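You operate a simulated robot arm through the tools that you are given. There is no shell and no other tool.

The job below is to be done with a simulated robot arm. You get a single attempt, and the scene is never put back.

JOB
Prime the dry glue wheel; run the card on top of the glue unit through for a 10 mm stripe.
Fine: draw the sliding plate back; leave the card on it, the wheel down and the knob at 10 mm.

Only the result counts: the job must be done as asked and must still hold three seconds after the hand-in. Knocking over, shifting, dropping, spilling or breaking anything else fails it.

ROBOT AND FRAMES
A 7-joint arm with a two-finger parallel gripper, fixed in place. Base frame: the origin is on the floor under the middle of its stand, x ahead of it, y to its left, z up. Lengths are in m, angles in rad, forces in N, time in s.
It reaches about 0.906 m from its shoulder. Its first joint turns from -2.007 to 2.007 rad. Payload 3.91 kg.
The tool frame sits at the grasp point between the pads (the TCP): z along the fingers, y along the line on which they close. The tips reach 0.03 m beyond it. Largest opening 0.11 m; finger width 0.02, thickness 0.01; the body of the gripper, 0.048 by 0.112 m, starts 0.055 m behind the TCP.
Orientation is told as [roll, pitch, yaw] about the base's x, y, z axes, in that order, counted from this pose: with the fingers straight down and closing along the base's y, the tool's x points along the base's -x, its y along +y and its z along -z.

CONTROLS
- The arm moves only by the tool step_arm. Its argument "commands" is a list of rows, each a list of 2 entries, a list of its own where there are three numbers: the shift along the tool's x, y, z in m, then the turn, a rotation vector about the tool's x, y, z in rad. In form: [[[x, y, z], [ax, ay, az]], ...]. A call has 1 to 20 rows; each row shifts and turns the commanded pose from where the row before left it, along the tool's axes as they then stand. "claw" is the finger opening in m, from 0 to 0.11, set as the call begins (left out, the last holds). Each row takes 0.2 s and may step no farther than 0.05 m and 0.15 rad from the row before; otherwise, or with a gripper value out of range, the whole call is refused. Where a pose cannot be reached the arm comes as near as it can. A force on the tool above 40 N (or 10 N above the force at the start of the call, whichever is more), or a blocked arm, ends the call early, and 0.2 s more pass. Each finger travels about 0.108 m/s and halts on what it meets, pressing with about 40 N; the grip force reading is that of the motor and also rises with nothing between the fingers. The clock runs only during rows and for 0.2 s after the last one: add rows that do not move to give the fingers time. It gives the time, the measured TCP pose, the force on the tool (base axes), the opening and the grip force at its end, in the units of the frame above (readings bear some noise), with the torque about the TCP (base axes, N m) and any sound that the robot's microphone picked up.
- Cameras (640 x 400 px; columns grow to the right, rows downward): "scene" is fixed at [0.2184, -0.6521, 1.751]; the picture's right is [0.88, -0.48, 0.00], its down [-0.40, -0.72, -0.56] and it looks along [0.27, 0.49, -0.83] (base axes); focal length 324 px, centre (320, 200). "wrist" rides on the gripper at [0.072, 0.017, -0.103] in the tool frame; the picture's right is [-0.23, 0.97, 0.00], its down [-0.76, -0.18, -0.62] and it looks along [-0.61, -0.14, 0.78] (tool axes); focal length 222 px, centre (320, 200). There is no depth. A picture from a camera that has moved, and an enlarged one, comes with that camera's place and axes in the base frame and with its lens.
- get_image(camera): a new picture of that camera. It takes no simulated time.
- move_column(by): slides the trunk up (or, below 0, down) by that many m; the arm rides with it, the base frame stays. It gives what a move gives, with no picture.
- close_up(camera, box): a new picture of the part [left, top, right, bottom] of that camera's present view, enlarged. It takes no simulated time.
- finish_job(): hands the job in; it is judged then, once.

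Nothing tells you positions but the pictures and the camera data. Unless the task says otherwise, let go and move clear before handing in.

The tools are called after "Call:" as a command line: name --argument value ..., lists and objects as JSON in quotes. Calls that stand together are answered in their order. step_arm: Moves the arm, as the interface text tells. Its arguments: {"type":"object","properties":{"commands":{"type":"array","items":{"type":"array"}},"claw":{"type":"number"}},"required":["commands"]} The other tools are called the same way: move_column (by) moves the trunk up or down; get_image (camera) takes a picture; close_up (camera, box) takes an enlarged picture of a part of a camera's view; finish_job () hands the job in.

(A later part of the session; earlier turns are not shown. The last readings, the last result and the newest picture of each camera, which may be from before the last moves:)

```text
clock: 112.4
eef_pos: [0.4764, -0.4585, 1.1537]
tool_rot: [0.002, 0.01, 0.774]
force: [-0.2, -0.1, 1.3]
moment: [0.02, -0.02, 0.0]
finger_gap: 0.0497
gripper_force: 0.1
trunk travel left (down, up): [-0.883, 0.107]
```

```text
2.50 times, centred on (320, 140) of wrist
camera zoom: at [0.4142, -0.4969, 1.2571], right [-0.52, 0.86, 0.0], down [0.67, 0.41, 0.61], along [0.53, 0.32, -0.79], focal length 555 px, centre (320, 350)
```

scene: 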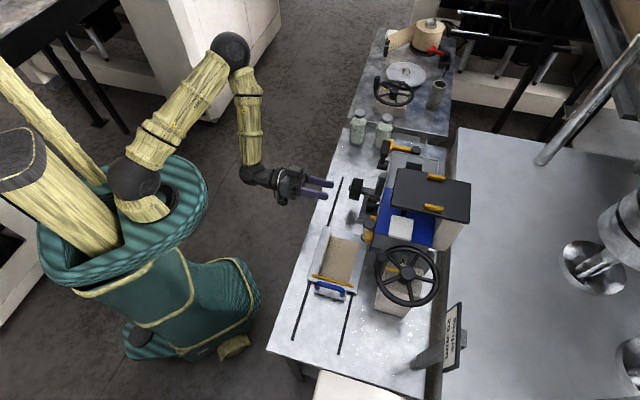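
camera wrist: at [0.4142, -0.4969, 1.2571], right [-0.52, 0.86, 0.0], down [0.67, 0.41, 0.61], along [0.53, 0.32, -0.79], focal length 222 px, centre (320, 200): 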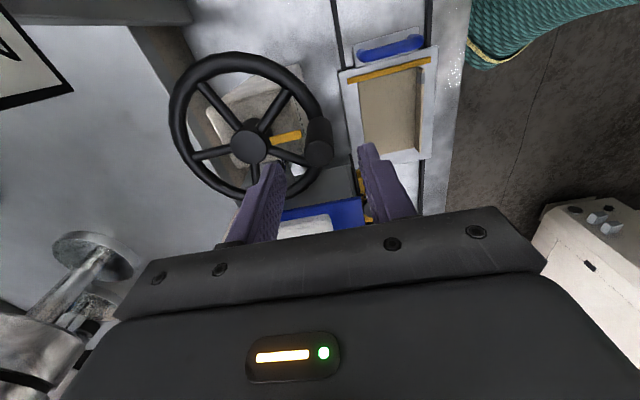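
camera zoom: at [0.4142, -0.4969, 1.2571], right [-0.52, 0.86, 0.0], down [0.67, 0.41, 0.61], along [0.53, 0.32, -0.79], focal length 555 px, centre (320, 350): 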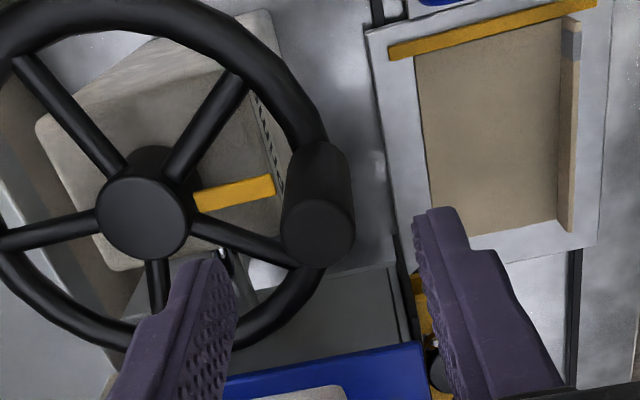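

The handle sits 4 mm toward +u of my tool axis. I'll correct and descend so the tips flank it (tips at z ≈ 1.076), then close.

Call:
step_arm --commands '[[[-0.004, 0, 0.02], [0, 0, 0]], [[0, 0, 0.015], [0, 0, 0]], [[0, 0, 0.012], [0, 0, 0]], [[0, 0, 0], [0, 0, 0]]]' --claw 0.05

Call:
step_arm --commands '[[[0, 0, 0], [0, 0, 0]], [[0, 0, 0], [0, 0, 0]], [[0, 0, 0], [0, 0, 0]]]' --claw 0.0

Call:
close_up --camera "wrist" --box '[220, 60, 420, 220]'

```text
clock: 113.4
eef_pos: [0.4777, -0.4563, 1.1067]
tool_rot: [0.001, 0.011, 0.773]
force: [-0.7, -0.4, -0.3]
moment: [-0.01, 0.01, 0.02]
finger_gap: 0.0499
gripper_force: 0.1
trunk travel left (down, up): [-0.883, 0.107]
```

```text
clock: 114.2
eef_pos: [0.4798, -0.4572, 1.106]
tool_rot: [-0.002, 0.009, 0.773]
force: [5.0, -5.7, 0.9]
moment: [-0.18, -0.24, 0.04]
finger_gap: 0.0218
gripper_force: 44.9
trunk travel left (down, up): [-0.883, 0.107]
```

```text
2.50 times, centred on (320, 140) of wrist
camera zoom: at [0.4169, -0.4944, 1.2102], right [-0.52, 0.86, 0.0], down [0.67, 0.41, 0.61], along [0.53, 0.32, -0.79], focal length 555 px, centre (320, 350)
```

zoom: 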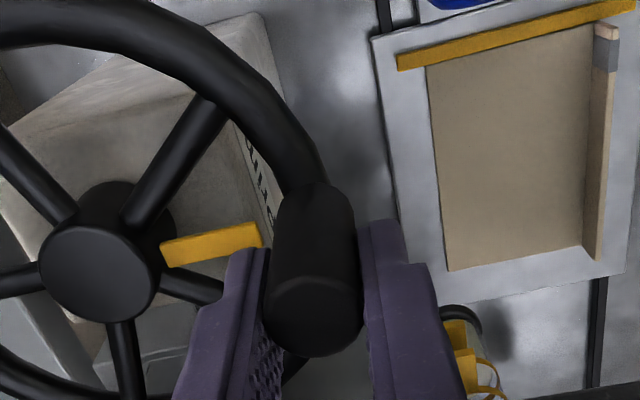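

Firm grip on the handle (21.8 mm). I'll start turning counter-clockwise around the hub while slowly yawing the gripper, with a 40° test sweep first.

Call:
step_arm --commands '[[[0.0113, -0.0003, 0], [0, 0, 0.15]], [[0.0107, -0.0038, 0], [0, 0, 0.15]], [[0.0088, -0.007, 0], [0, 0, 0.15]], [[0.0061, -0.0095, 0], [0, 0, 0.15]], [[0, 0, 0], [0, 0, 0]]]' --claw 0.0

Call:
close_up --camera "wrist" --box '[180, 20, 420, 220]'

Call:
close_up --camera "scene" --box '[340, 170, 450, 310]'

```text
clock: 115.4
eef_pos: [0.4543, -0.4941, 1.1053]
tool_rot: [0.001, 0.014, 0.172]
force: [-4.6, 8.3, -14.7]
moment: [-0.07, 0.19, 0.51]
finger_gap: 0.0217
gripper_force: 44.6
trunk travel left (down, up): [-0.883, 0.107]
```

```text
2.00 times, centred on (300, 120) of wrist
camera zoom: at [0.3818, -0.4895, 1.2102], right [0.06, 1.0, 0.0], down [0.79, -0.04, 0.61], along [0.61, -0.04, -0.79], focal length 444 px, centre (360, 360)
```

zoom: 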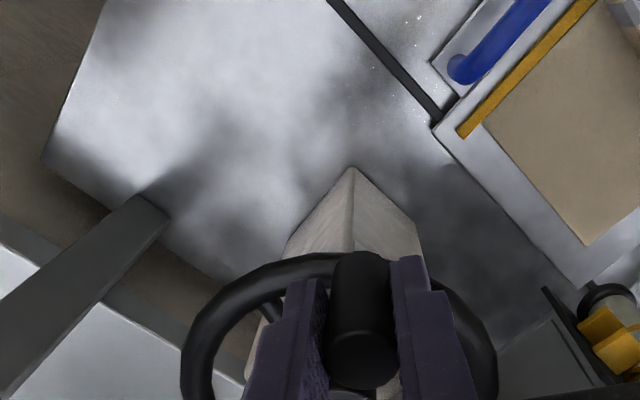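

```text
2.86 times, centred on (395, 240) of scene
camera zoom: at [0.2184, -0.6521, 1.751], right [0.88, -0.48, 0.0], down [-0.4, -0.72, -0.56], along [0.27, 0.49, -0.83], focal length 924 px, centre (106, 86)
```

zoom: 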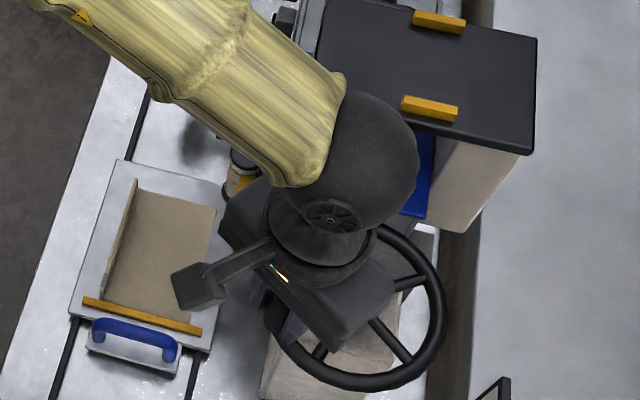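

The wheel follows the handle. Forces are modest (about 9 N outward), so I'll nudge my estimate of the wheel centre and continue the sweep.

Call:
step_arm --commands '[[[0.0066, -0.0096, 0], [0, 0, 0.15]], [[-0.0002, -0.0114, 0], [0, 0, 0.15]], [[-0.0038, -0.0108, 0], [0, 0, 0.15]], [[-0.007, -0.0089, 0], [0, 0, 0.15]], [[0, 0, 0], [0, 0, 0]]]' --claw 0.0

Call:
close_up --camera "wrist" --box '[220, 40, 440, 220]'

Call:
close_up --camera "scene" --box '[340, 150, 450, 310]'

```text
clock: 116.6
eef_pos: [0.4614, -0.5387, 1.109]
tool_rot: [-0.011, 0.005, -0.429]
force: [4.4, 5.9, 1.1]
moment: [1.82, 0.03, 0.23]
finger_gap: 0.0219
gripper_force: 45.1
trunk travel left (down, up): [-0.883, 0.107]
```

```text
2.22 times, centred on (330, 130) of wrist
camera zoom: at [0.4029, -0.4915, 1.2119], right [0.61, 0.79, -0.01], down [0.62, -0.47, 0.62], along [0.49, -0.39, -0.78], focal length 494 px, centre (298, 356)
```

zoom: 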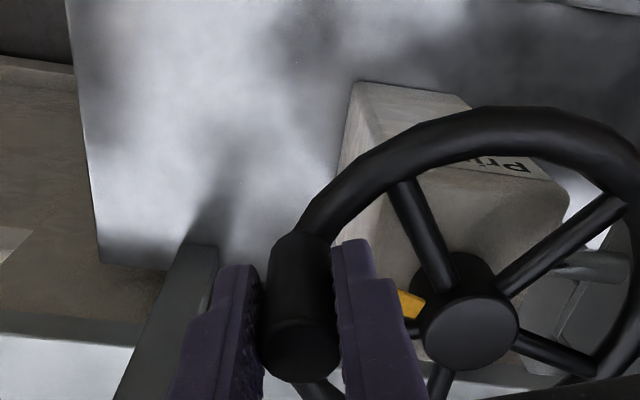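

```text
2.50 times, centred on (395, 230) of scene
camera zoom: at [0.2184, -0.6521, 1.751], right [0.88, -0.48, 0.0], down [-0.4, -0.72, -0.56], along [0.27, 0.49, -0.83], focal length 809 px, centre (132, 125)
```

zoom: 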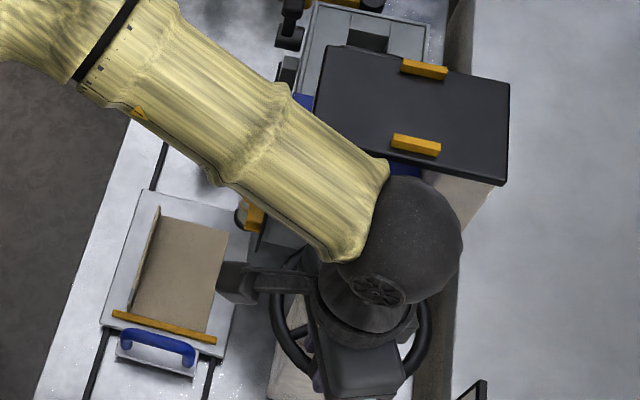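

The wheel is turning smoothly and the amber index has followed. I'll continue past the left side and toward the back.

Call:
step_arm --commands '[[[-0.0104, -0.0045, 0], [0, 0, 0.15]], [[-0.0109, -0.0029, 0], [0, 0, 0.15]], [[-0.0113, 0.0008, 0], [0, 0, 0.063]], [[-0.0108, 0.0034, 0], [0, 0, 0]], [[-0.01, 0.0052, 0], [0, 0, 0]], [[-0.0089, 0.0069, 0], [0, 0, 0]], [[0, 0, 0], [0, 0, 0]]]' --claw 0.0

Call:
close_up --camera "wrist" --box '[220, 40, 440, 220]'

Call:
get_image --camera "scene"

```text
clock: 118.2
eef_pos: [0.4831, -0.5608, 1.1093]
tool_rot: [-0.013, 0.0, -0.792]
force: [-8.3, -8.8, 7.2]
moment: [1.15, -0.19, -0.02]
finger_gap: 0.0222
gripper_force: 45.1
out of reach, approached as far as the arm can: row 4, 5, 6
trunk travel left (down, up): [-0.883, 0.107]
```

```text
2.22 times, centred on (330, 130) of wrist
camera zoom: at [0.4454, -0.4956, 1.2115], right [0.85, 0.52, -0.01], down [0.41, -0.66, 0.63], along [0.32, -0.54, -0.78], focal length 494 px, centre (298, 356)
```

zoom: 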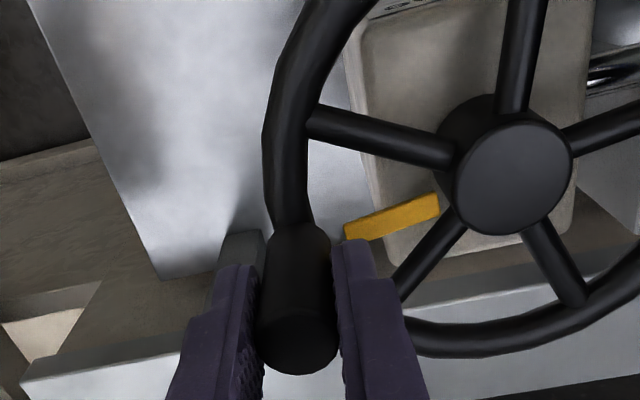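

```text
taken
```

scene: 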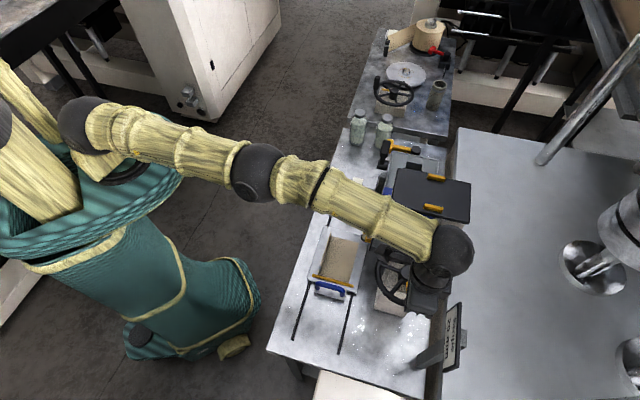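

The handle has gone about 104° counter-clockwise and the arm is now at its reach limit with the fingers straight down. Before going on I'll check whether anything changed at the glue wheel or the sight glass.

Call:
close_up --camera "scene" --box '[330, 120, 420, 260]'

Call:
close_up --camera "scene" --box '[360, 250, 470, 380]'

Call:
get_image --camera "wrist"

```text
2.86 times, centred on (375, 190) of scene
camera zoom: at [0.2184, -0.6521, 1.751], right [0.88, -0.48, 0.0], down [-0.4, -0.72, -0.56], along [0.27, 0.49, -0.83], focal length 924 px, centre (163, 229)
```

zoom: 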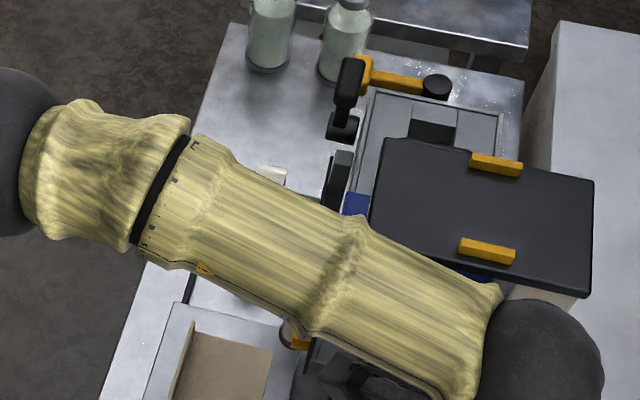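

```text
3.08 times, centred on (415, 315) of scene
camera zoom: at [0.2184, -0.6521, 1.751], right [0.88, -0.48, 0.0], down [-0.4, -0.72, -0.56], along [0.27, 0.49, -0.83], focal length 995 px, centre (28, -154)
```

zoom: 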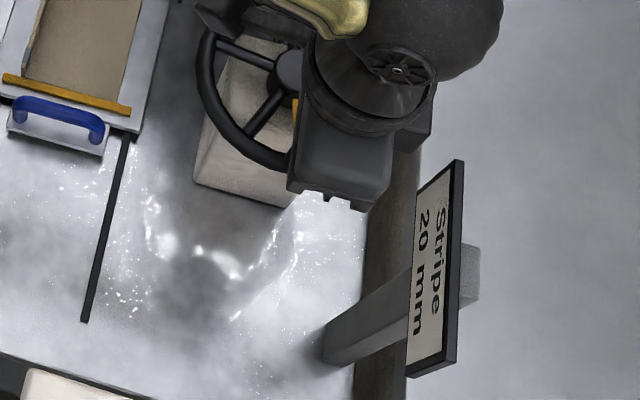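

```text
taken
camera wrist: at [0.4454, -0.4956, 1.2115], right [0.85, 0.52, -0.01], down [0.41, -0.66, 0.63], along [0.32, -0.54, -0.78], focal length 222 px, centre (320, 200)
```

wrist: 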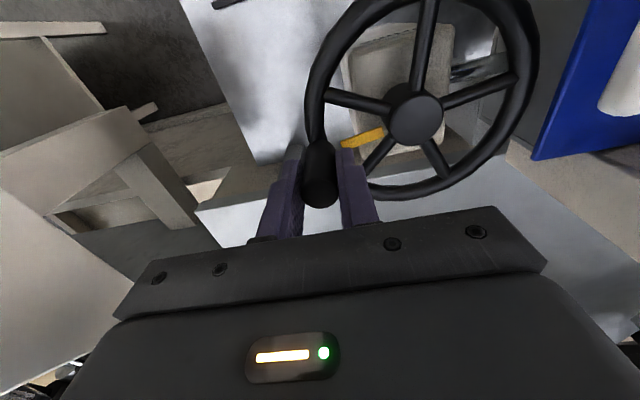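

Call:
close_up --camera "scene" --box '[340, 165, 400, 205]'

```text
10.00 times, centred on (370, 185) of scene
camera zoom: at [0.2184, -0.6521, 1.751], right [0.88, -0.48, 0.0], down [-0.4, -0.72, -0.56], along [0.27, 0.49, -0.83], focal length 3235 px, centre (-180, 350)
```

zoom: 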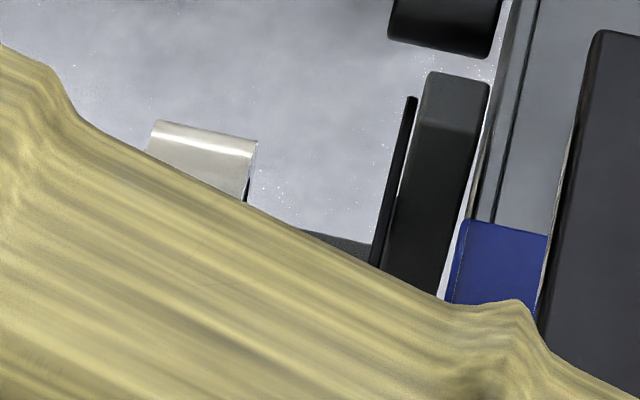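

The glue wheel has turned from dull black to glossy cream: it is wetted, so priming has worked. I'll stop turning, release the handle and rise clear.

Call:
step_arm --commands '[[[0.008, 0, 0], [0, 0, 0]], [[0, 0, 0], [0, 0, 0]], [[0, 0, -0.03], [0, 0, 0]], [[0, 0, -0.04], [0, 0, 0]], [[0, 0, -0.03], [0, 0, 0]], [[0, 0, 0], [0, 0, 0]]]' --claw 0.05

Call:
get_image --camera "scene"

Call:
get_image --camera "wrist"

```text
clock: 119.6
eef_pos: [0.4805, -0.5512, 1.2078]
tool_rot: [-0.01, 0.001, -0.789]
force: [-0.2, 1.0, 1.0]
moment: [0.02, 0.01, 0.0]
finger_gap: 0.0503
gripper_force: 0.1
trunk travel left (down, up): [-0.883, 0.107]
```

```text
taken
```

scene: 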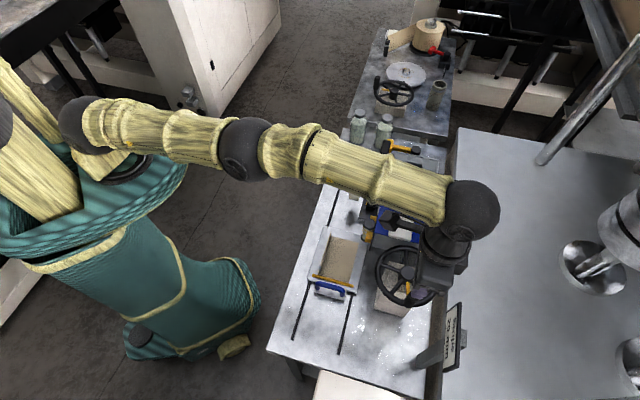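

```text
taken
camera wrist: at [0.4436, -0.4858, 1.3109], right [0.85, 0.52, -0.01], down [0.42, -0.66, 0.62], along [0.32, -0.54, -0.78], focal length 222 px, centre (320, 200)
```

wrist: 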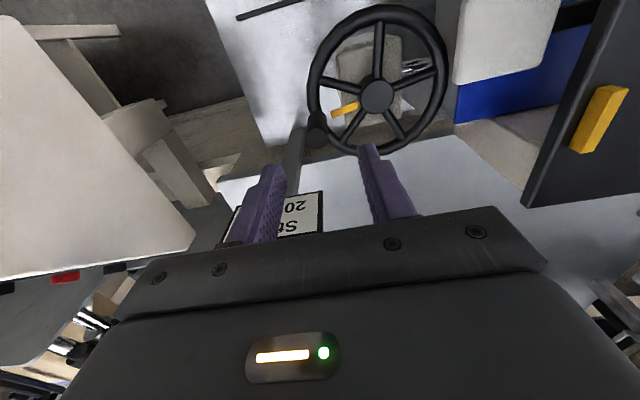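

Released cleanly. Now I'll retract toward the robot and over in front of the glue wheel, tilting to inspect the wetted wheel, its lever and the sight glass.

Call:
step_arm --commands '[[[0.045, 0, 0], [0, 0, 0]], [[0.045, 0, 0], [0, 0, 0]], [[0.045, 0, 0], [0, 0, 0]], [[0.045, 0.02, 0], [0, 0, 0]], [[0.04, 0.03, 0], [0, 0, 0]], [[0.035, 0.035, 0], [0, 0, 0]], [[0.03, 0.04, 0], [0, 0, 0]], [[0.02, 0.045, 0], [0, 0, 0]], [[0, 0.045, 0], [0, 0, 0]], [[0, 0.045, 0], [0, 0, 0]], [[0, 0.03, 0], [0, -0.15, 0]], [[0, 0, 0], [0, -0.15, 0]], [[0, 0, 0], [0, -0.15, 0]], [[0, 0, 0], [0, -0.15, 0]], [[0, 0, 0], [0, -0.15, 0]], [[0, 0, 0], [0, 0, 0]]]' --claw 0.11

Call:
get_image --camera "wrist"

Call:
close_up --camera "wrist" --box '[180, 0, 480, 200]'

Call:
get_image --camera "scene"

```text
clock: 123.0
eef_pos: [0.4734, -0.131, 1.2055]
tool_rot: [-0.014, -0.75, -0.78]
force: [0.1, -0.2, 0.2]
moment: [-0.01, -0.01, 0.03]
finger_gap: 0.1102
gripper_force: 0.0
trunk travel left (down, up): [-0.883, 0.107]
```

```text
taken
camera wrist: at [0.3989, -0.0302, 1.2313], right [0.81, 0.57, 0.14], down [-0.03, -0.21, 0.98], along [0.59, -0.8, -0.16], focal length 222 px, centre (320, 200)
```

wrist: 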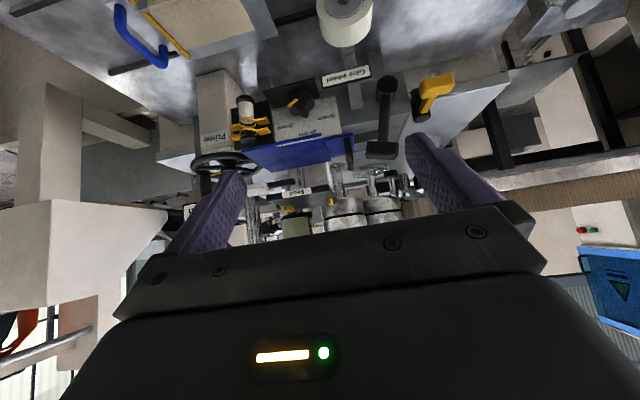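

```text
2.00 times, centred on (330, 100) of wrist
camera zoom: at [0.3989, -0.0302, 1.2313], right [0.81, 0.57, 0.14], down [-0.03, -0.21, 0.98], along [0.59, -0.8, -0.16], focal length 444 px, centre (300, 400)
```

zoom: 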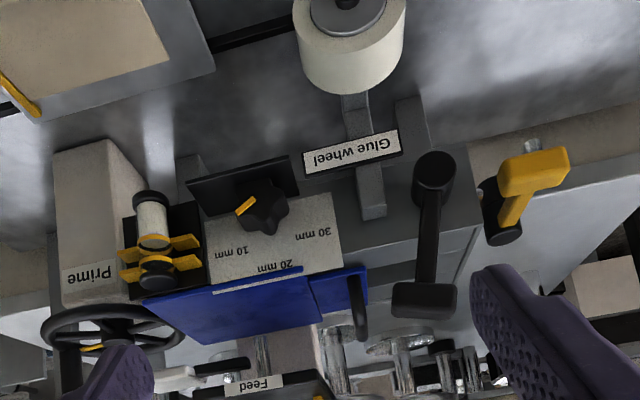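

```text
taken
```

scene: 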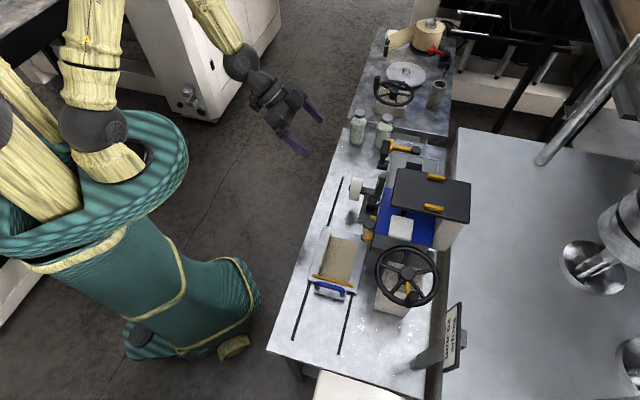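

The wheel is fully coated in cream glue, and the knob pointer leans toward 10 mm. Now the lever: a black arm rising from a pivot on the unit's front right. I'll zoom in to work out its geometry.

Call:
close_up --camera "wrist" --box '[350, 40, 470, 170]'

Call:
close_up --camera "wrist" --box '[300, 0, 420, 110]'

Call:
close_up --camera "wrist" --box '[220, 80, 350, 170]'

Call:
close_up --camera "scene" --box '[340, 130, 430, 215]'

```text
3.08 times, centred on (410, 105) of wrist
camera zoom: at [0.3989, -0.0302, 1.2313], right [0.81, 0.57, 0.14], down [-0.03, -0.21, 0.98], along [0.59, -0.8, -0.16], focal length 684 px, centre (43, 492)
```

zoom: 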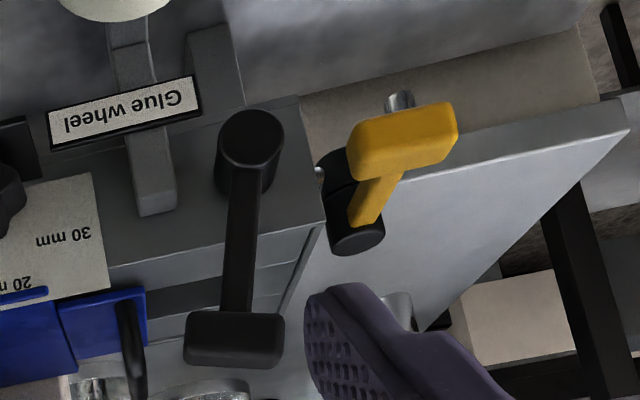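

```text
3.64 times, centred on (360, 55) of wrist
camera zoom: at [0.3989, -0.0302, 1.2313], right [0.81, 0.57, 0.14], down [-0.03, -0.21, 0.98], along [0.59, -0.8, -0.16], focal length 808 px, centre (174, 727)
```

zoom: 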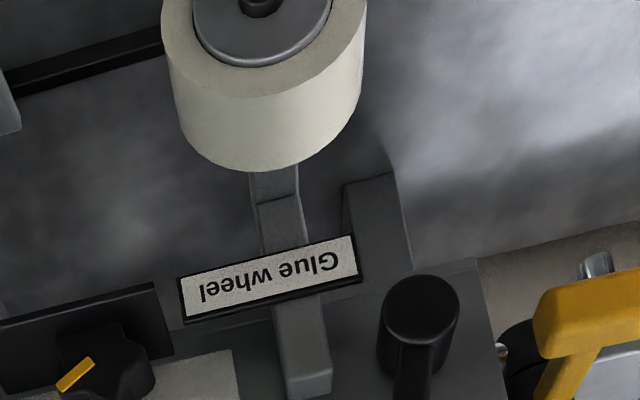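

```text
4.44 times, centred on (285, 125) of wrist
camera zoom: at [0.3989, -0.0302, 1.2313], right [0.81, 0.57, 0.14], down [-0.03, -0.21, 0.98], along [0.59, -0.8, -0.16], focal length 987 px, centre (476, 533)
```

zoom: 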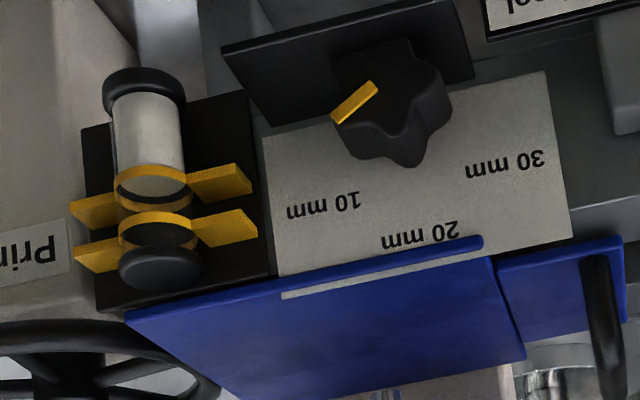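

```text
4.71 times, centred on (385, 172) of scene
camera zoom: at [0.2184, -0.6521, 1.751], right [0.88, -0.48, 0.0], down [-0.4, -0.72, -0.56], along [0.27, 0.49, -0.83], focal length 1522 px, centre (14, 329)
```

zoom: 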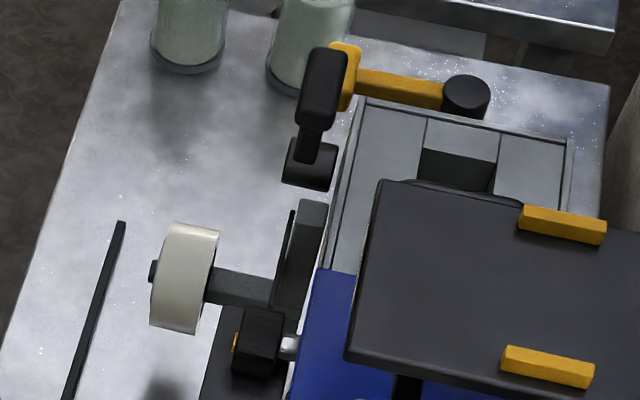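

The T-lever pivots about an axis pointing at me, at roughly (u 0.345, z 1.02). Its handle block is at (u 0.319, z 1.12), leaning slightly toward -u. The bracket and knob block the -u side, so it must swing toward +u. I'll push it from its -u side with closed fingers, held horizontal and well clear of the amber drain lever.

Call:
step_arm --commands '[[[0, 0, 0], [0, -0.15, 0]], [[0, 0, 0], [0, -0.15, 0]], [[0, 0, 0], [0, -0.15, 0]], [[0, 0, 0], [0, -0.15, 0]], [[0, 0, 0], [0, -0.15, 0]], [[0, 0, 0], [0, -0.07, 0]], [[0, 0.022, 0], [0, 0, 0]], [[0, 0, 0], [0, 0, 0]]]' --claw 0.0

Call:
move_column --by -0.095

Call:
get_image --camera "wrist"

Call:
get_image --camera "scene"

```text
clock: 124.8
eef_pos: [0.4949, -0.1143, 1.2045]
tool_rot: [-1.296, -1.561, 0.504]
force: [-0.4, 0.8, -0.7]
moment: [-0.01, -0.01, 0.02]
finger_gap: 0.0
gripper_force: 37.7
out of reach, approached as far as the arm can: row 4
trunk travel left (down, up): [-0.883, 0.107]
```

```text
clock: 126.0
eef_pos: [0.4935, -0.1153, 1.1095]
tool_rot: [-1.273, -1.56, 0.482]
force: [-0.6, -0.1, 0.3]
moment: [0.02, -0.04, 0.0]
finger_gap: 0.0
gripper_force: 37.6
trunk travel left (down, up): [-0.788, 0.202]
```

```text
taken
camera wrist: at [0.433, -0.0293, 1.0368], right [0.69, 0.69, 0.22], down [-0.56, 0.32, 0.77], along [0.46, -0.65, 0.61], focal length 222 px, centre (320, 200)
```

wrist: 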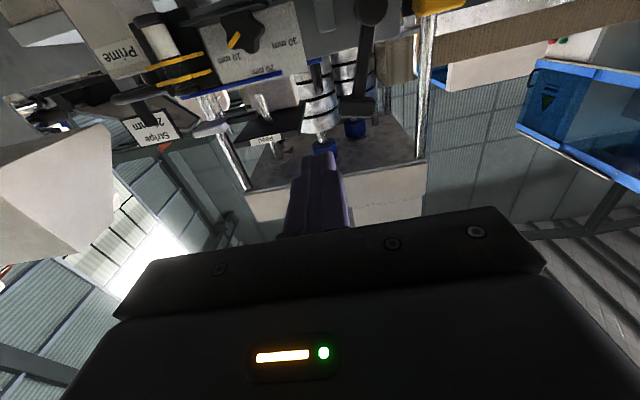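

```text
taken
```

scene: 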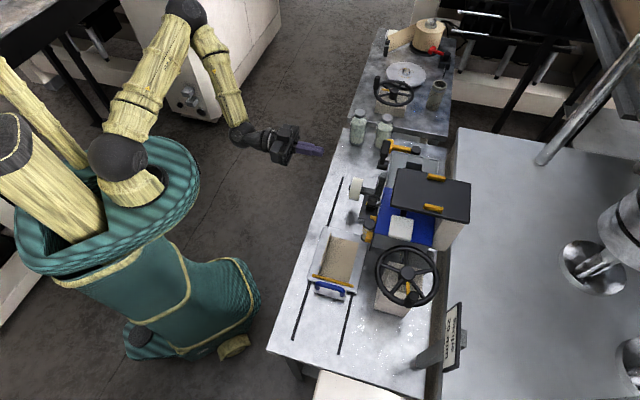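

Call:
step_arm --commands '[[[0, 0, 0.04], [0, 0, 0]], [[0, 0, 0.04], [0, 0, 0]], [[0, 0, 0.04], [0, 0, 0]], [[0, 0, 0], [0, 0, 0]]]' --claw 0.0

Call:
get_image --camera "wrist"

Call:
close_up --camera "wrist" --box '[260, 20, 460, 200]'

Call:
close_up --camera "scene" --box '[310, 120, 430, 220]'

```text
clock: 127.0
eef_pos: [0.5769, -0.2009, 1.1095]
tool_rot: [-1.323, -1.561, 0.536]
force: [-0.1, 0.5, -0.5]
moment: [0.06, -0.02, 0.01]
finger_gap: 0.0
gripper_force: 37.7
trunk travel left (down, up): [-0.788, 0.202]
```

```text
taken
camera wrist: at [0.5164, -0.1155, 1.0367], right [0.69, 0.69, 0.22], down [-0.56, 0.32, 0.77], along [0.46, -0.65, 0.61], focal length 222 px, centre (320, 200)
```

wrist: 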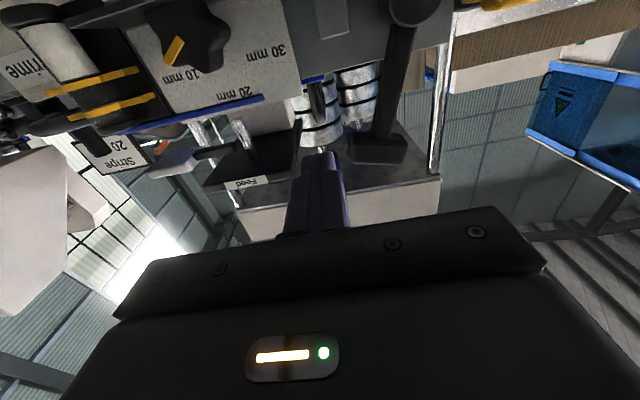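

```text
2.22 times, centred on (360, 110) of wrist
camera zoom: at [0.5164, -0.1155, 1.0367], right [0.69, 0.69, 0.22], down [-0.56, 0.32, 0.77], along [0.46, -0.65, 0.61], focal length 494 px, centre (231, 400)
```

zoom: 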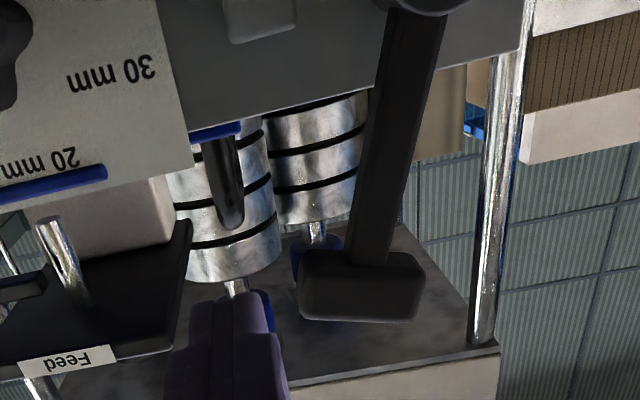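

```text
4.00 times, centred on (370, 170) of scene
camera zoom: at [0.2184, -0.6521, 1.751], right [0.88, -0.48, 0.0], down [-0.4, -0.72, -0.56], along [0.27, 0.49, -0.83], focal length 1294 px, centre (120, 320)
```

zoom: 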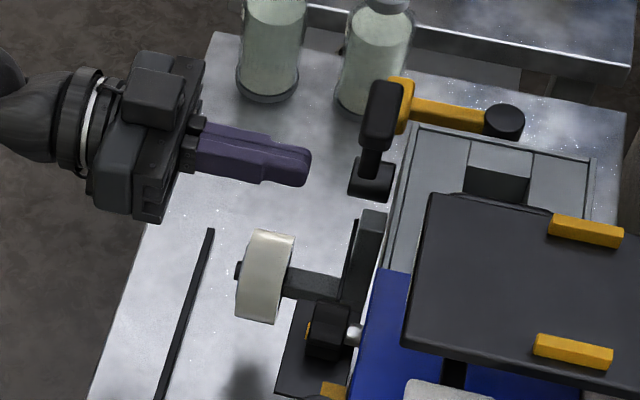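

The finger tip is just left of the T-handle block at the right height. I'll advance so the tips overlap it in depth, then push toward +u along its arc, in a first small stroke.

Call:
step_arm --commands '[[[0, 0, 0.025], [0, 0, 0]], [[0, 0, 0.022], [0, 0, 0]], [[-0.001, 0.014, 0], [0, 0, 0]], [[-0.006, 0.013, 0], [0, 0, 0]], [[-0.006, 0.0125, 0], [0, 0, 0]], [[0, 0, 0], [0, 0, 0]]]' --claw 0.0

Call:
close_up --camera "wrist" --box '[260, 20, 460, 200]'

Call:
close_up --camera "scene" --box '[310, 120, 430, 220]'

```text
clock: 128.4
eef_pos: [0.6388, -0.2031, 1.1216]
tool_rot: [-1.248, -1.56, 0.46]
force: [0.1, 0.9, -0.6]
moment: [-0.03, 0.0, 0.01]
finger_gap: 0.0
gripper_force: 37.9
trunk travel left (down, up): [-0.788, 0.202]
```

```text
2.22 times, centred on (360, 110) of wrist
camera zoom: at [0.5786, -0.1169, 1.0492], right [0.69, 0.69, 0.22], down [-0.56, 0.32, 0.77], along [0.46, -0.65, 0.61], focal length 494 px, centre (231, 400)
```

zoom: 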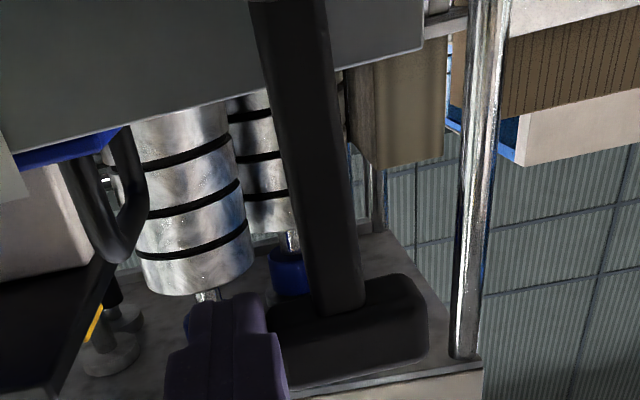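

```text
4.00 times, centred on (370, 170) of scene
camera zoom: at [0.2184, -0.6521, 1.751], right [0.88, -0.48, 0.0], down [-0.4, -0.72, -0.56], along [0.27, 0.49, -0.83], focal length 1294 px, centre (120, 320)
```

zoom: 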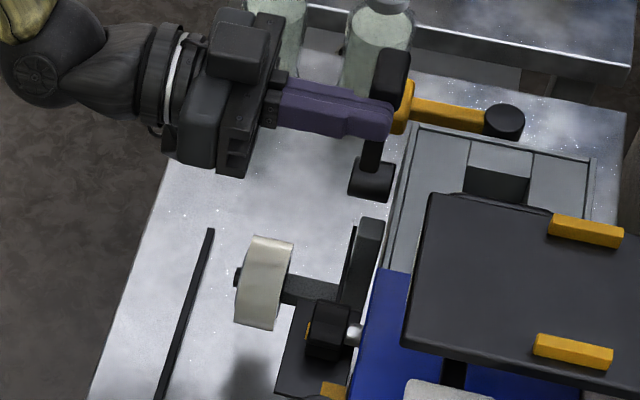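

The lever swung and the glue wheel has started to descend. I'll continue pushing along the arc.

Call:
step_arm --commands '[[[-0.0035, 0.014, 0], [0, 0, 0]], [[-0.002, 0.014, 0], [0, 0, 0]], [[0.001, 0.014, 0], [0, 0, 0]], [[0.001, 0.014, 0], [0, 0, 0]], [[0, 0, 0], [0, 0, 0]]]' --claw 0.0

Call:
close_up --camera "wrist" --box '[260, 20, 460, 200]'

Call:
close_up --camera "scene" --box '[310, 120, 430, 220]'

```text
clock: 129.7
eef_pos: [0.6791, -0.1655, 1.1238]
tool_rot: [-1.241, -1.559, 0.449]
force: [-0.2, 0.2, -0.2]
moment: [0.03, -0.01, 0.03]
finger_gap: 0.0
gripper_force: 37.4
trunk travel left (down, up): [-0.788, 0.202]
```

```text
2.22 times, centred on (360, 110) of wrist
camera zoom: at [0.6181, -0.0798, 1.0515], right [0.69, 0.69, 0.22], down [-0.56, 0.32, 0.77], along [0.46, -0.65, 0.61], focal length 494 px, centre (231, 400)
```

zoom: 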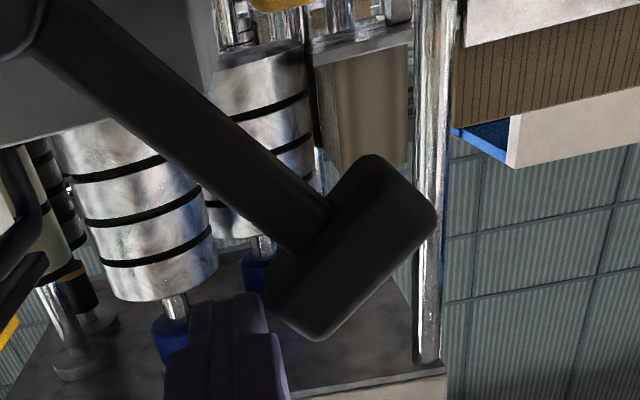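

```text
4.00 times, centred on (370, 170) of scene
camera zoom: at [0.2184, -0.6521, 1.751], right [0.88, -0.48, 0.0], down [-0.4, -0.72, -0.56], along [0.27, 0.49, -0.83], focal length 1294 px, centre (120, 320)
```

zoom: 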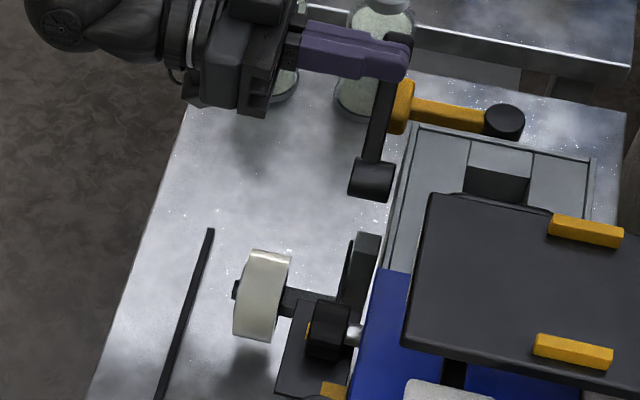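

The lever is at roughly 45° and the wheel has dropped by about 26 mm. I'll keep pushing on around the arc, in small steps.

Call:
step_arm --commands '[[[0.0035, 0.0123, 0], [0, 0, 0]], [[0.005, 0.0123, 0], [0, 0, 0]], [[0.0079, 0.0119, 0], [0, 0, 0]], [[0, 0, 0], [0, 0, 0]]]' --claw 0.0

Call:
close_up --camera "wrist" --box '[260, 20, 460, 200]'

Call:
close_up --camera "scene" --box '[310, 120, 430, 220]'

```text
clock: 130.7
eef_pos: [0.7019, -0.1421, 1.1085]
tool_rot: [-1.612, -1.561, 0.819]
force: [-7.5, -7.2, 8.4]
moment: [-0.06, -0.05, -0.1]
finger_gap: 0.0
gripper_force: 37.7
trunk travel left (down, up): [-0.788, 0.202]
```

```text
2.22 times, centred on (360, 110) of wrist
camera zoom: at [0.6413, -0.0571, 1.0366], right [0.7, 0.68, 0.22], down [-0.56, 0.32, 0.76], along [0.45, -0.65, 0.61], focal length 494 px, centre (231, 400)
```

zoom: 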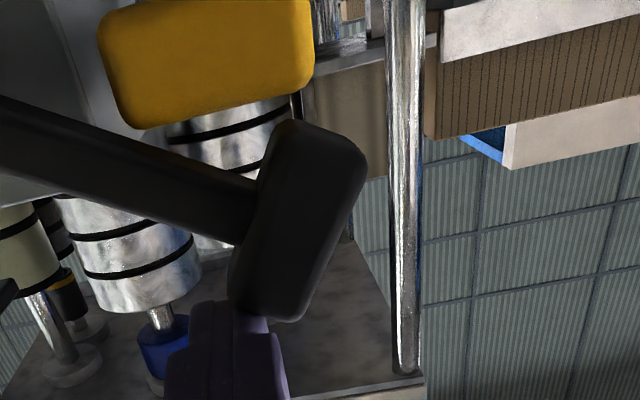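

```text
4.00 times, centred on (370, 170) of scene
camera zoom: at [0.2184, -0.6521, 1.751], right [0.88, -0.48, 0.0], down [-0.4, -0.72, -0.56], along [0.27, 0.49, -0.83], focal length 1294 px, centre (120, 320)
```

zoom: 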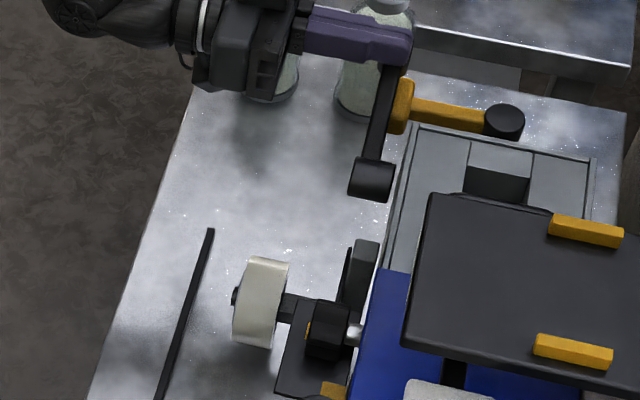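

Resistance rose to about 13 N: the lever is at its stop, and the wheel has come down about 37 mm. I'll back the fingers off and see that the wheel stays down.

Call:
step_arm --commands '[[[-0.01, -0.015, 0], [0, 0, 0]], [[-0.01, -0.01, -0.02], [0, 0, 0]], [[0, 0, -0.04], [0, 0, 0]], [[0, -0.03, -0.04], [0, 0, 0]], [[0, -0.04, -0.03], [0, 0, 0]], [[0, -0.04, 0], [0, 0, 0]], [[0, 0, 0], [0, 0, 0]]]' --claw 0.0

Call:
get_image --camera "scene"

Call:
get_image --camera "wrist"

Call:
close_up --camera "scene" --box '[310, 120, 430, 220]'

```text
clock: 132.2
eef_pos: [0.5182, -0.1436, 1.1305]
tool_rot: [-1.288, -1.562, 0.499]
force: [0.0, 0.1, 0.7]
moment: [0.02, -0.03, -0.01]
finger_gap: 0.0002
gripper_force: 37.4
trunk travel left (down, up): [-0.788, 0.202]
```

```text
taken
```

scene: 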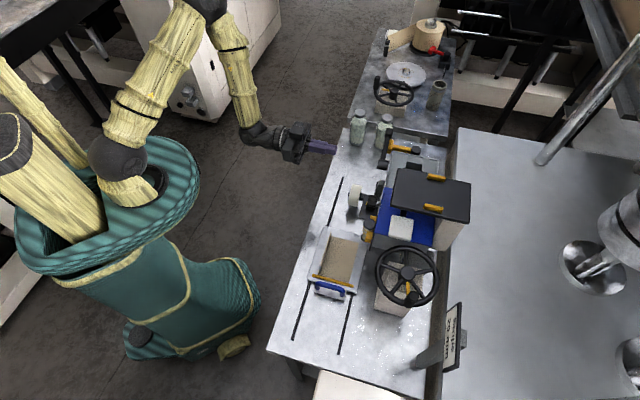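

```text
taken
camera wrist: at [0.4568, -0.0586, 1.0584], right [0.69, 0.69, 0.22], down [-0.56, 0.32, 0.77], along [0.46, -0.65, 0.61], focal length 222 px, centre (320, 200)
```

wrist: 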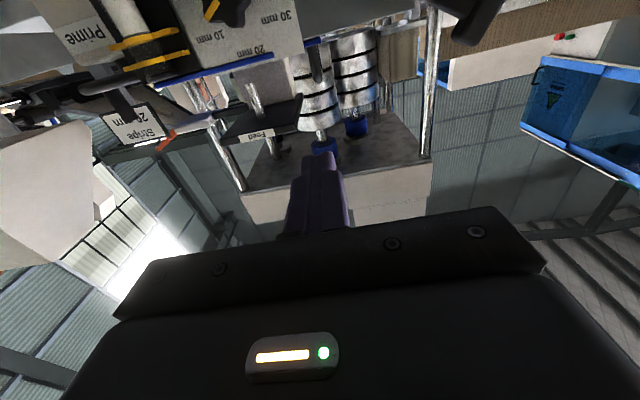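

```text
4.00 times, centred on (370, 170) of scene
camera zoom: at [0.2184, -0.6521, 1.751], right [0.88, -0.48, 0.0], down [-0.4, -0.72, -0.56], along [0.27, 0.49, -0.83], focal length 1294 px, centre (120, 320)
```

zoom: 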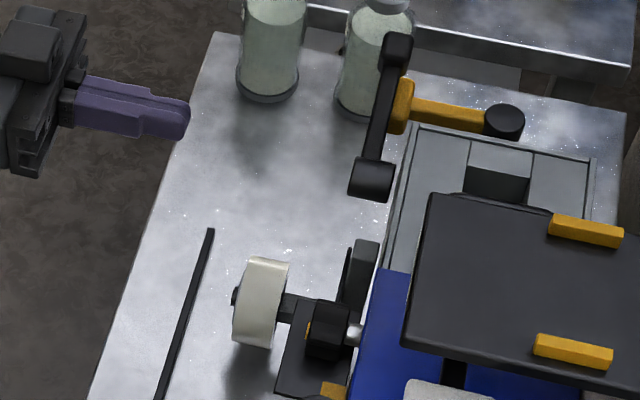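

The wheel stays down. I'll tilt to view the wheel and plate from the front and check the clearance under the wheel.

Call:
step_arm --commands '[[[0, -0.03, -0.03], [0, 0, 0]], [[0, -0.03, -0.02], [0, 0.15, 0]], [[0, 0, 0], [0, 0.15, 0]], [[0, 0, 0], [0, 0.15, 0]], [[0, 0, 0], [0, 0.15, 0]], [[0, 0, 0], [0, 0.07, 0]], [[0, 0, 0], [0, 0, 0]]]' --claw 0.05

Call:
move_column --by -0.08

Call:
get_image --camera "wrist"

Call:
close_up --camera "wrist" --box '[200, 0, 460, 160]'

```text
clock: 133.8
eef_pos: [0.4798, -0.1486, 1.1238]
tool_rot: [-0.019, -0.898, -0.778]
force: [0.3, 0.0, 0.7]
moment: [-0.02, -0.01, 0.04]
finger_gap: 0.0503
gripper_force: 0.0
out of reach, approached as far as the arm can: row 2
trunk travel left (down, up): [-0.788, 0.202]
```

```text
clock: 135.0
eef_pos: [0.48, -0.1505, 1.043]
tool_rot: [-0.016, -0.897, -0.777]
force: [0.6, 0.1, 0.1]
moment: [0.0, 0.01, -0.02]
finger_gap: 0.0503
gripper_force: 0.0
trunk travel left (down, up): [-0.708, 0.282]
```

```text
taken
camera wrist: at [0.4044, -0.0485, 1.051], right [0.79, 0.59, 0.17], down [-0.13, -0.11, 0.99], along [0.6, -0.8, -0.01], focal length 222 px, centre (320, 200)
```

wrist: 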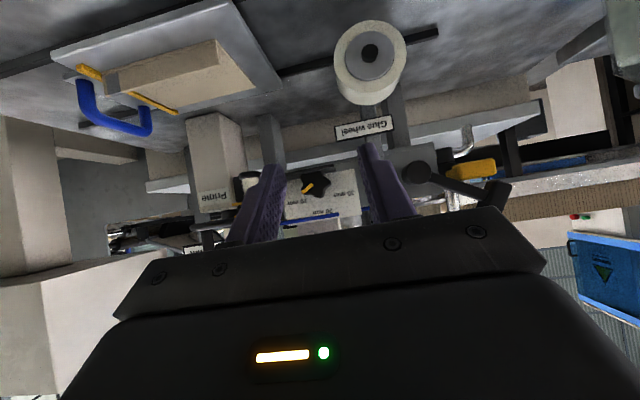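

```text
2.46 times, centred on (330, 80) of wrist
camera zoom: at [0.4044, -0.0485, 1.051], right [0.79, 0.59, 0.17], down [-0.13, -0.11, 0.99], along [0.6, -0.8, -0.01], focal length 547 px, centre (295, 495)
```

zoom: 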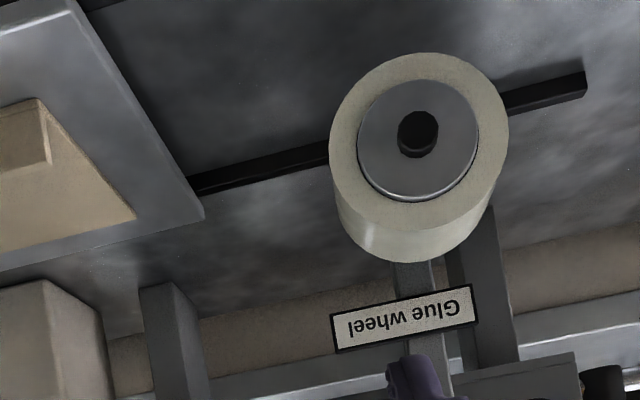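

The wheel has come down 35 mm; its bottom is now at z ≈ 0.882, right at card level. Next I'll look at the plate's blue handle, which I'll use to push and pull the plate.

Call:
close_up --camera "wrist" --box '[40, 20, 220, 160]'

Call:
close_up --camera "scene" --box '[295, 260, 375, 310]'

Call:
close_up --camera "wrist" --box '[310, 10, 430, 120]'

```text
2.86 times, centred on (130, 90) of wrist
camera zoom: at [0.4044, -0.0485, 1.051], right [0.79, 0.59, 0.17], down [-0.13, -0.11, 0.99], along [0.6, -0.8, -0.01], focal length 635 px, centre (863, 514)
```

zoom: 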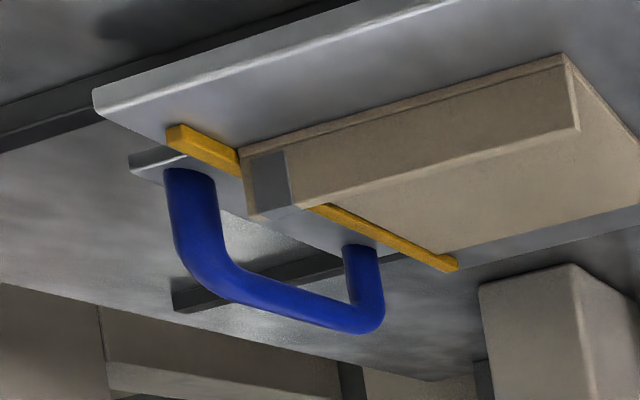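

```text
8.00 times, centred on (335, 285) of scene
camera zoom: at [0.2184, -0.6521, 1.751], right [0.88, -0.48, 0.0], down [-0.4, -0.72, -0.56], along [0.27, 0.49, -0.83], focal length 2588 px, centre (200, -480)
```

zoom: 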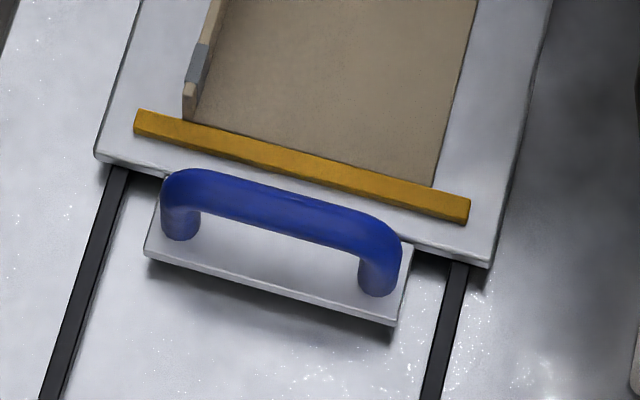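

```text
3.64 times, centred on (370, 65) of wrist
camera zoom: at [0.4044, -0.0485, 1.051], right [0.79, 0.59, 0.17], down [-0.13, -0.11, 0.99], along [0.6, -0.8, -0.01], focal length 808 px, centre (138, 691)
```

zoom: 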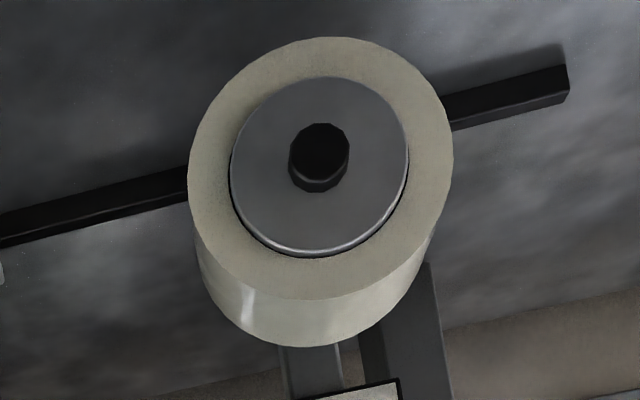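

The blue handle is an arch: a 14 mm bar running along v (0.527-0.597) at u ≈ -0.016, z ≈ 0.906-0.92. I'll move over to it, tilt the gripper about 30° so the hand stays on the robot's side, and straddle the bar with the fingers either side along u.

Call:
step_arm --commands '[[[0, -0.042, 0], [0, 0, 0]], [[0, -0.042, 0], [0, 0, 0]], [[0, -0.042, 0], [0, 0, 0]], [[0, -0.042, 0], [0, 0, 0]], [[0, -0.042, 0], [0, 0, 0]], [[0, -0.042, 0], [0, 0, 0]], [[0, 0, 0], [0, 0.15, 0]], [[0, 0, 0], [0, 0.15, 0]], [[0, 0, 0], [0, 0.097, 0]], [[0, 0, 0], [0, 0, 0]]]' --claw 0.03

Call:
get_image --camera "wrist"

Call:
close_up --camera "wrist" --box '[240, 40, 440, 200]'

```text
clock: 137.2
eef_pos: [0.3312, -0.3432, 1.053]
tool_rot: [-0.014, -0.501, -0.783]
force: [0.2, 0.1, 0.0]
moment: [0.01, 0.02, -0.01]
finger_gap: 0.0302
gripper_force: 0.1
out of reach, approached as far as the arm can: row 2, 3, 4
trunk travel left (down, up): [-0.708, 0.282]
```

```text
taken
camera wrist: at [0.2648, -0.2487, 1.1078], right [0.83, 0.54, 0.1], down [0.14, -0.38, 0.91], along [0.54, -0.75, -0.39], focal length 222 px, centre (320, 200)
```

wrist: 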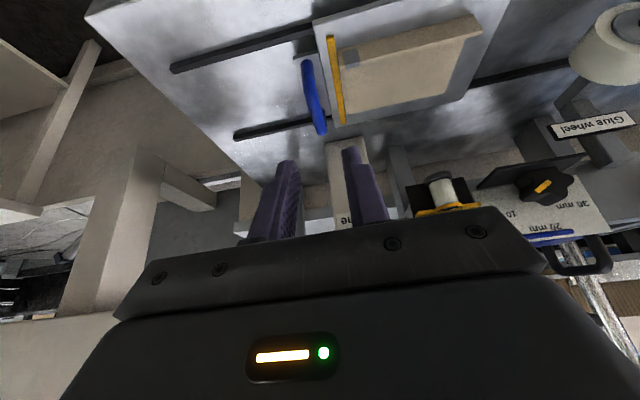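

```text
2.50 times, centred on (340, 120) of wrist
camera zoom: at [0.2648, -0.2487, 1.1078], right [0.83, 0.54, 0.1], down [0.14, -0.38, 0.91], along [0.54, -0.75, -0.39], focal length 555 px, centre (270, 400)
```

zoom: 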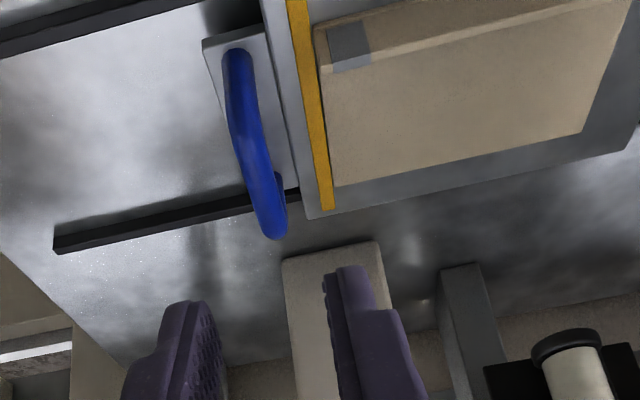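

The bar lies almost straight ahead along my approach axis (u ≈ -0.009, top z ≈ 0.917). I'll shift 5 mm and advance most of the way, then check.

Call:
step_arm --commands '[[[0.001, -0.005, 0.035], [0, 0, 0]], [[0.001, 0, 0.035], [0, 0, 0]], [[0.001, 0, 0.03], [0, 0, 0]], [[0, 0, 0], [0, 0, 0]]]' --claw 0.034

Call:
close_up --camera "wrist" --box '[240, 40, 440, 200]'

Call:
close_up --camera "scene" --box '[280, 230, 380, 320]'

```text
clock: 138.2
eef_pos: [0.3592, -0.3784, 0.9618]
tool_rot: [-0.013, -0.499, -0.785]
force: [0.0, -0.4, 0.2]
moment: [-0.01, -0.03, 0.03]
finger_gap: 0.0339
gripper_force: 0.0
trunk travel left (down, up): [-0.708, 0.282]
```

```text
2.50 times, centred on (340, 120) of wrist
camera zoom: at [0.2916, -0.2845, 1.0176], right [0.83, 0.54, 0.1], down [0.14, -0.38, 0.91], along [0.54, -0.75, -0.39], focal length 555 px, centre (270, 400)
```

zoom: 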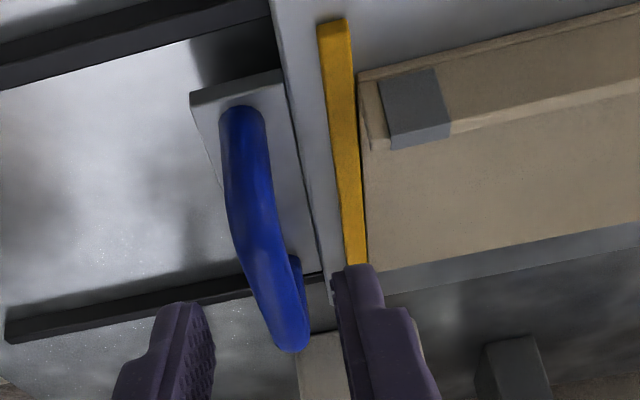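

```text
4.44 times, centred on (330, 275) of scene
camera zoom: at [0.2184, -0.6521, 1.751], right [0.88, -0.48, 0.0], down [-0.4, -0.72, -0.56], along [0.27, 0.49, -0.83], focal length 1438 px, centre (276, -133)
```

zoom: 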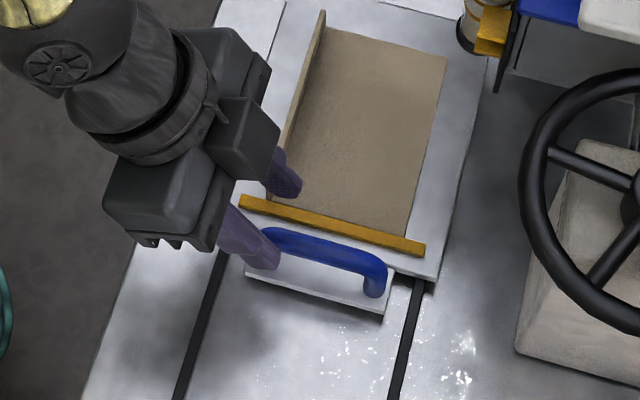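

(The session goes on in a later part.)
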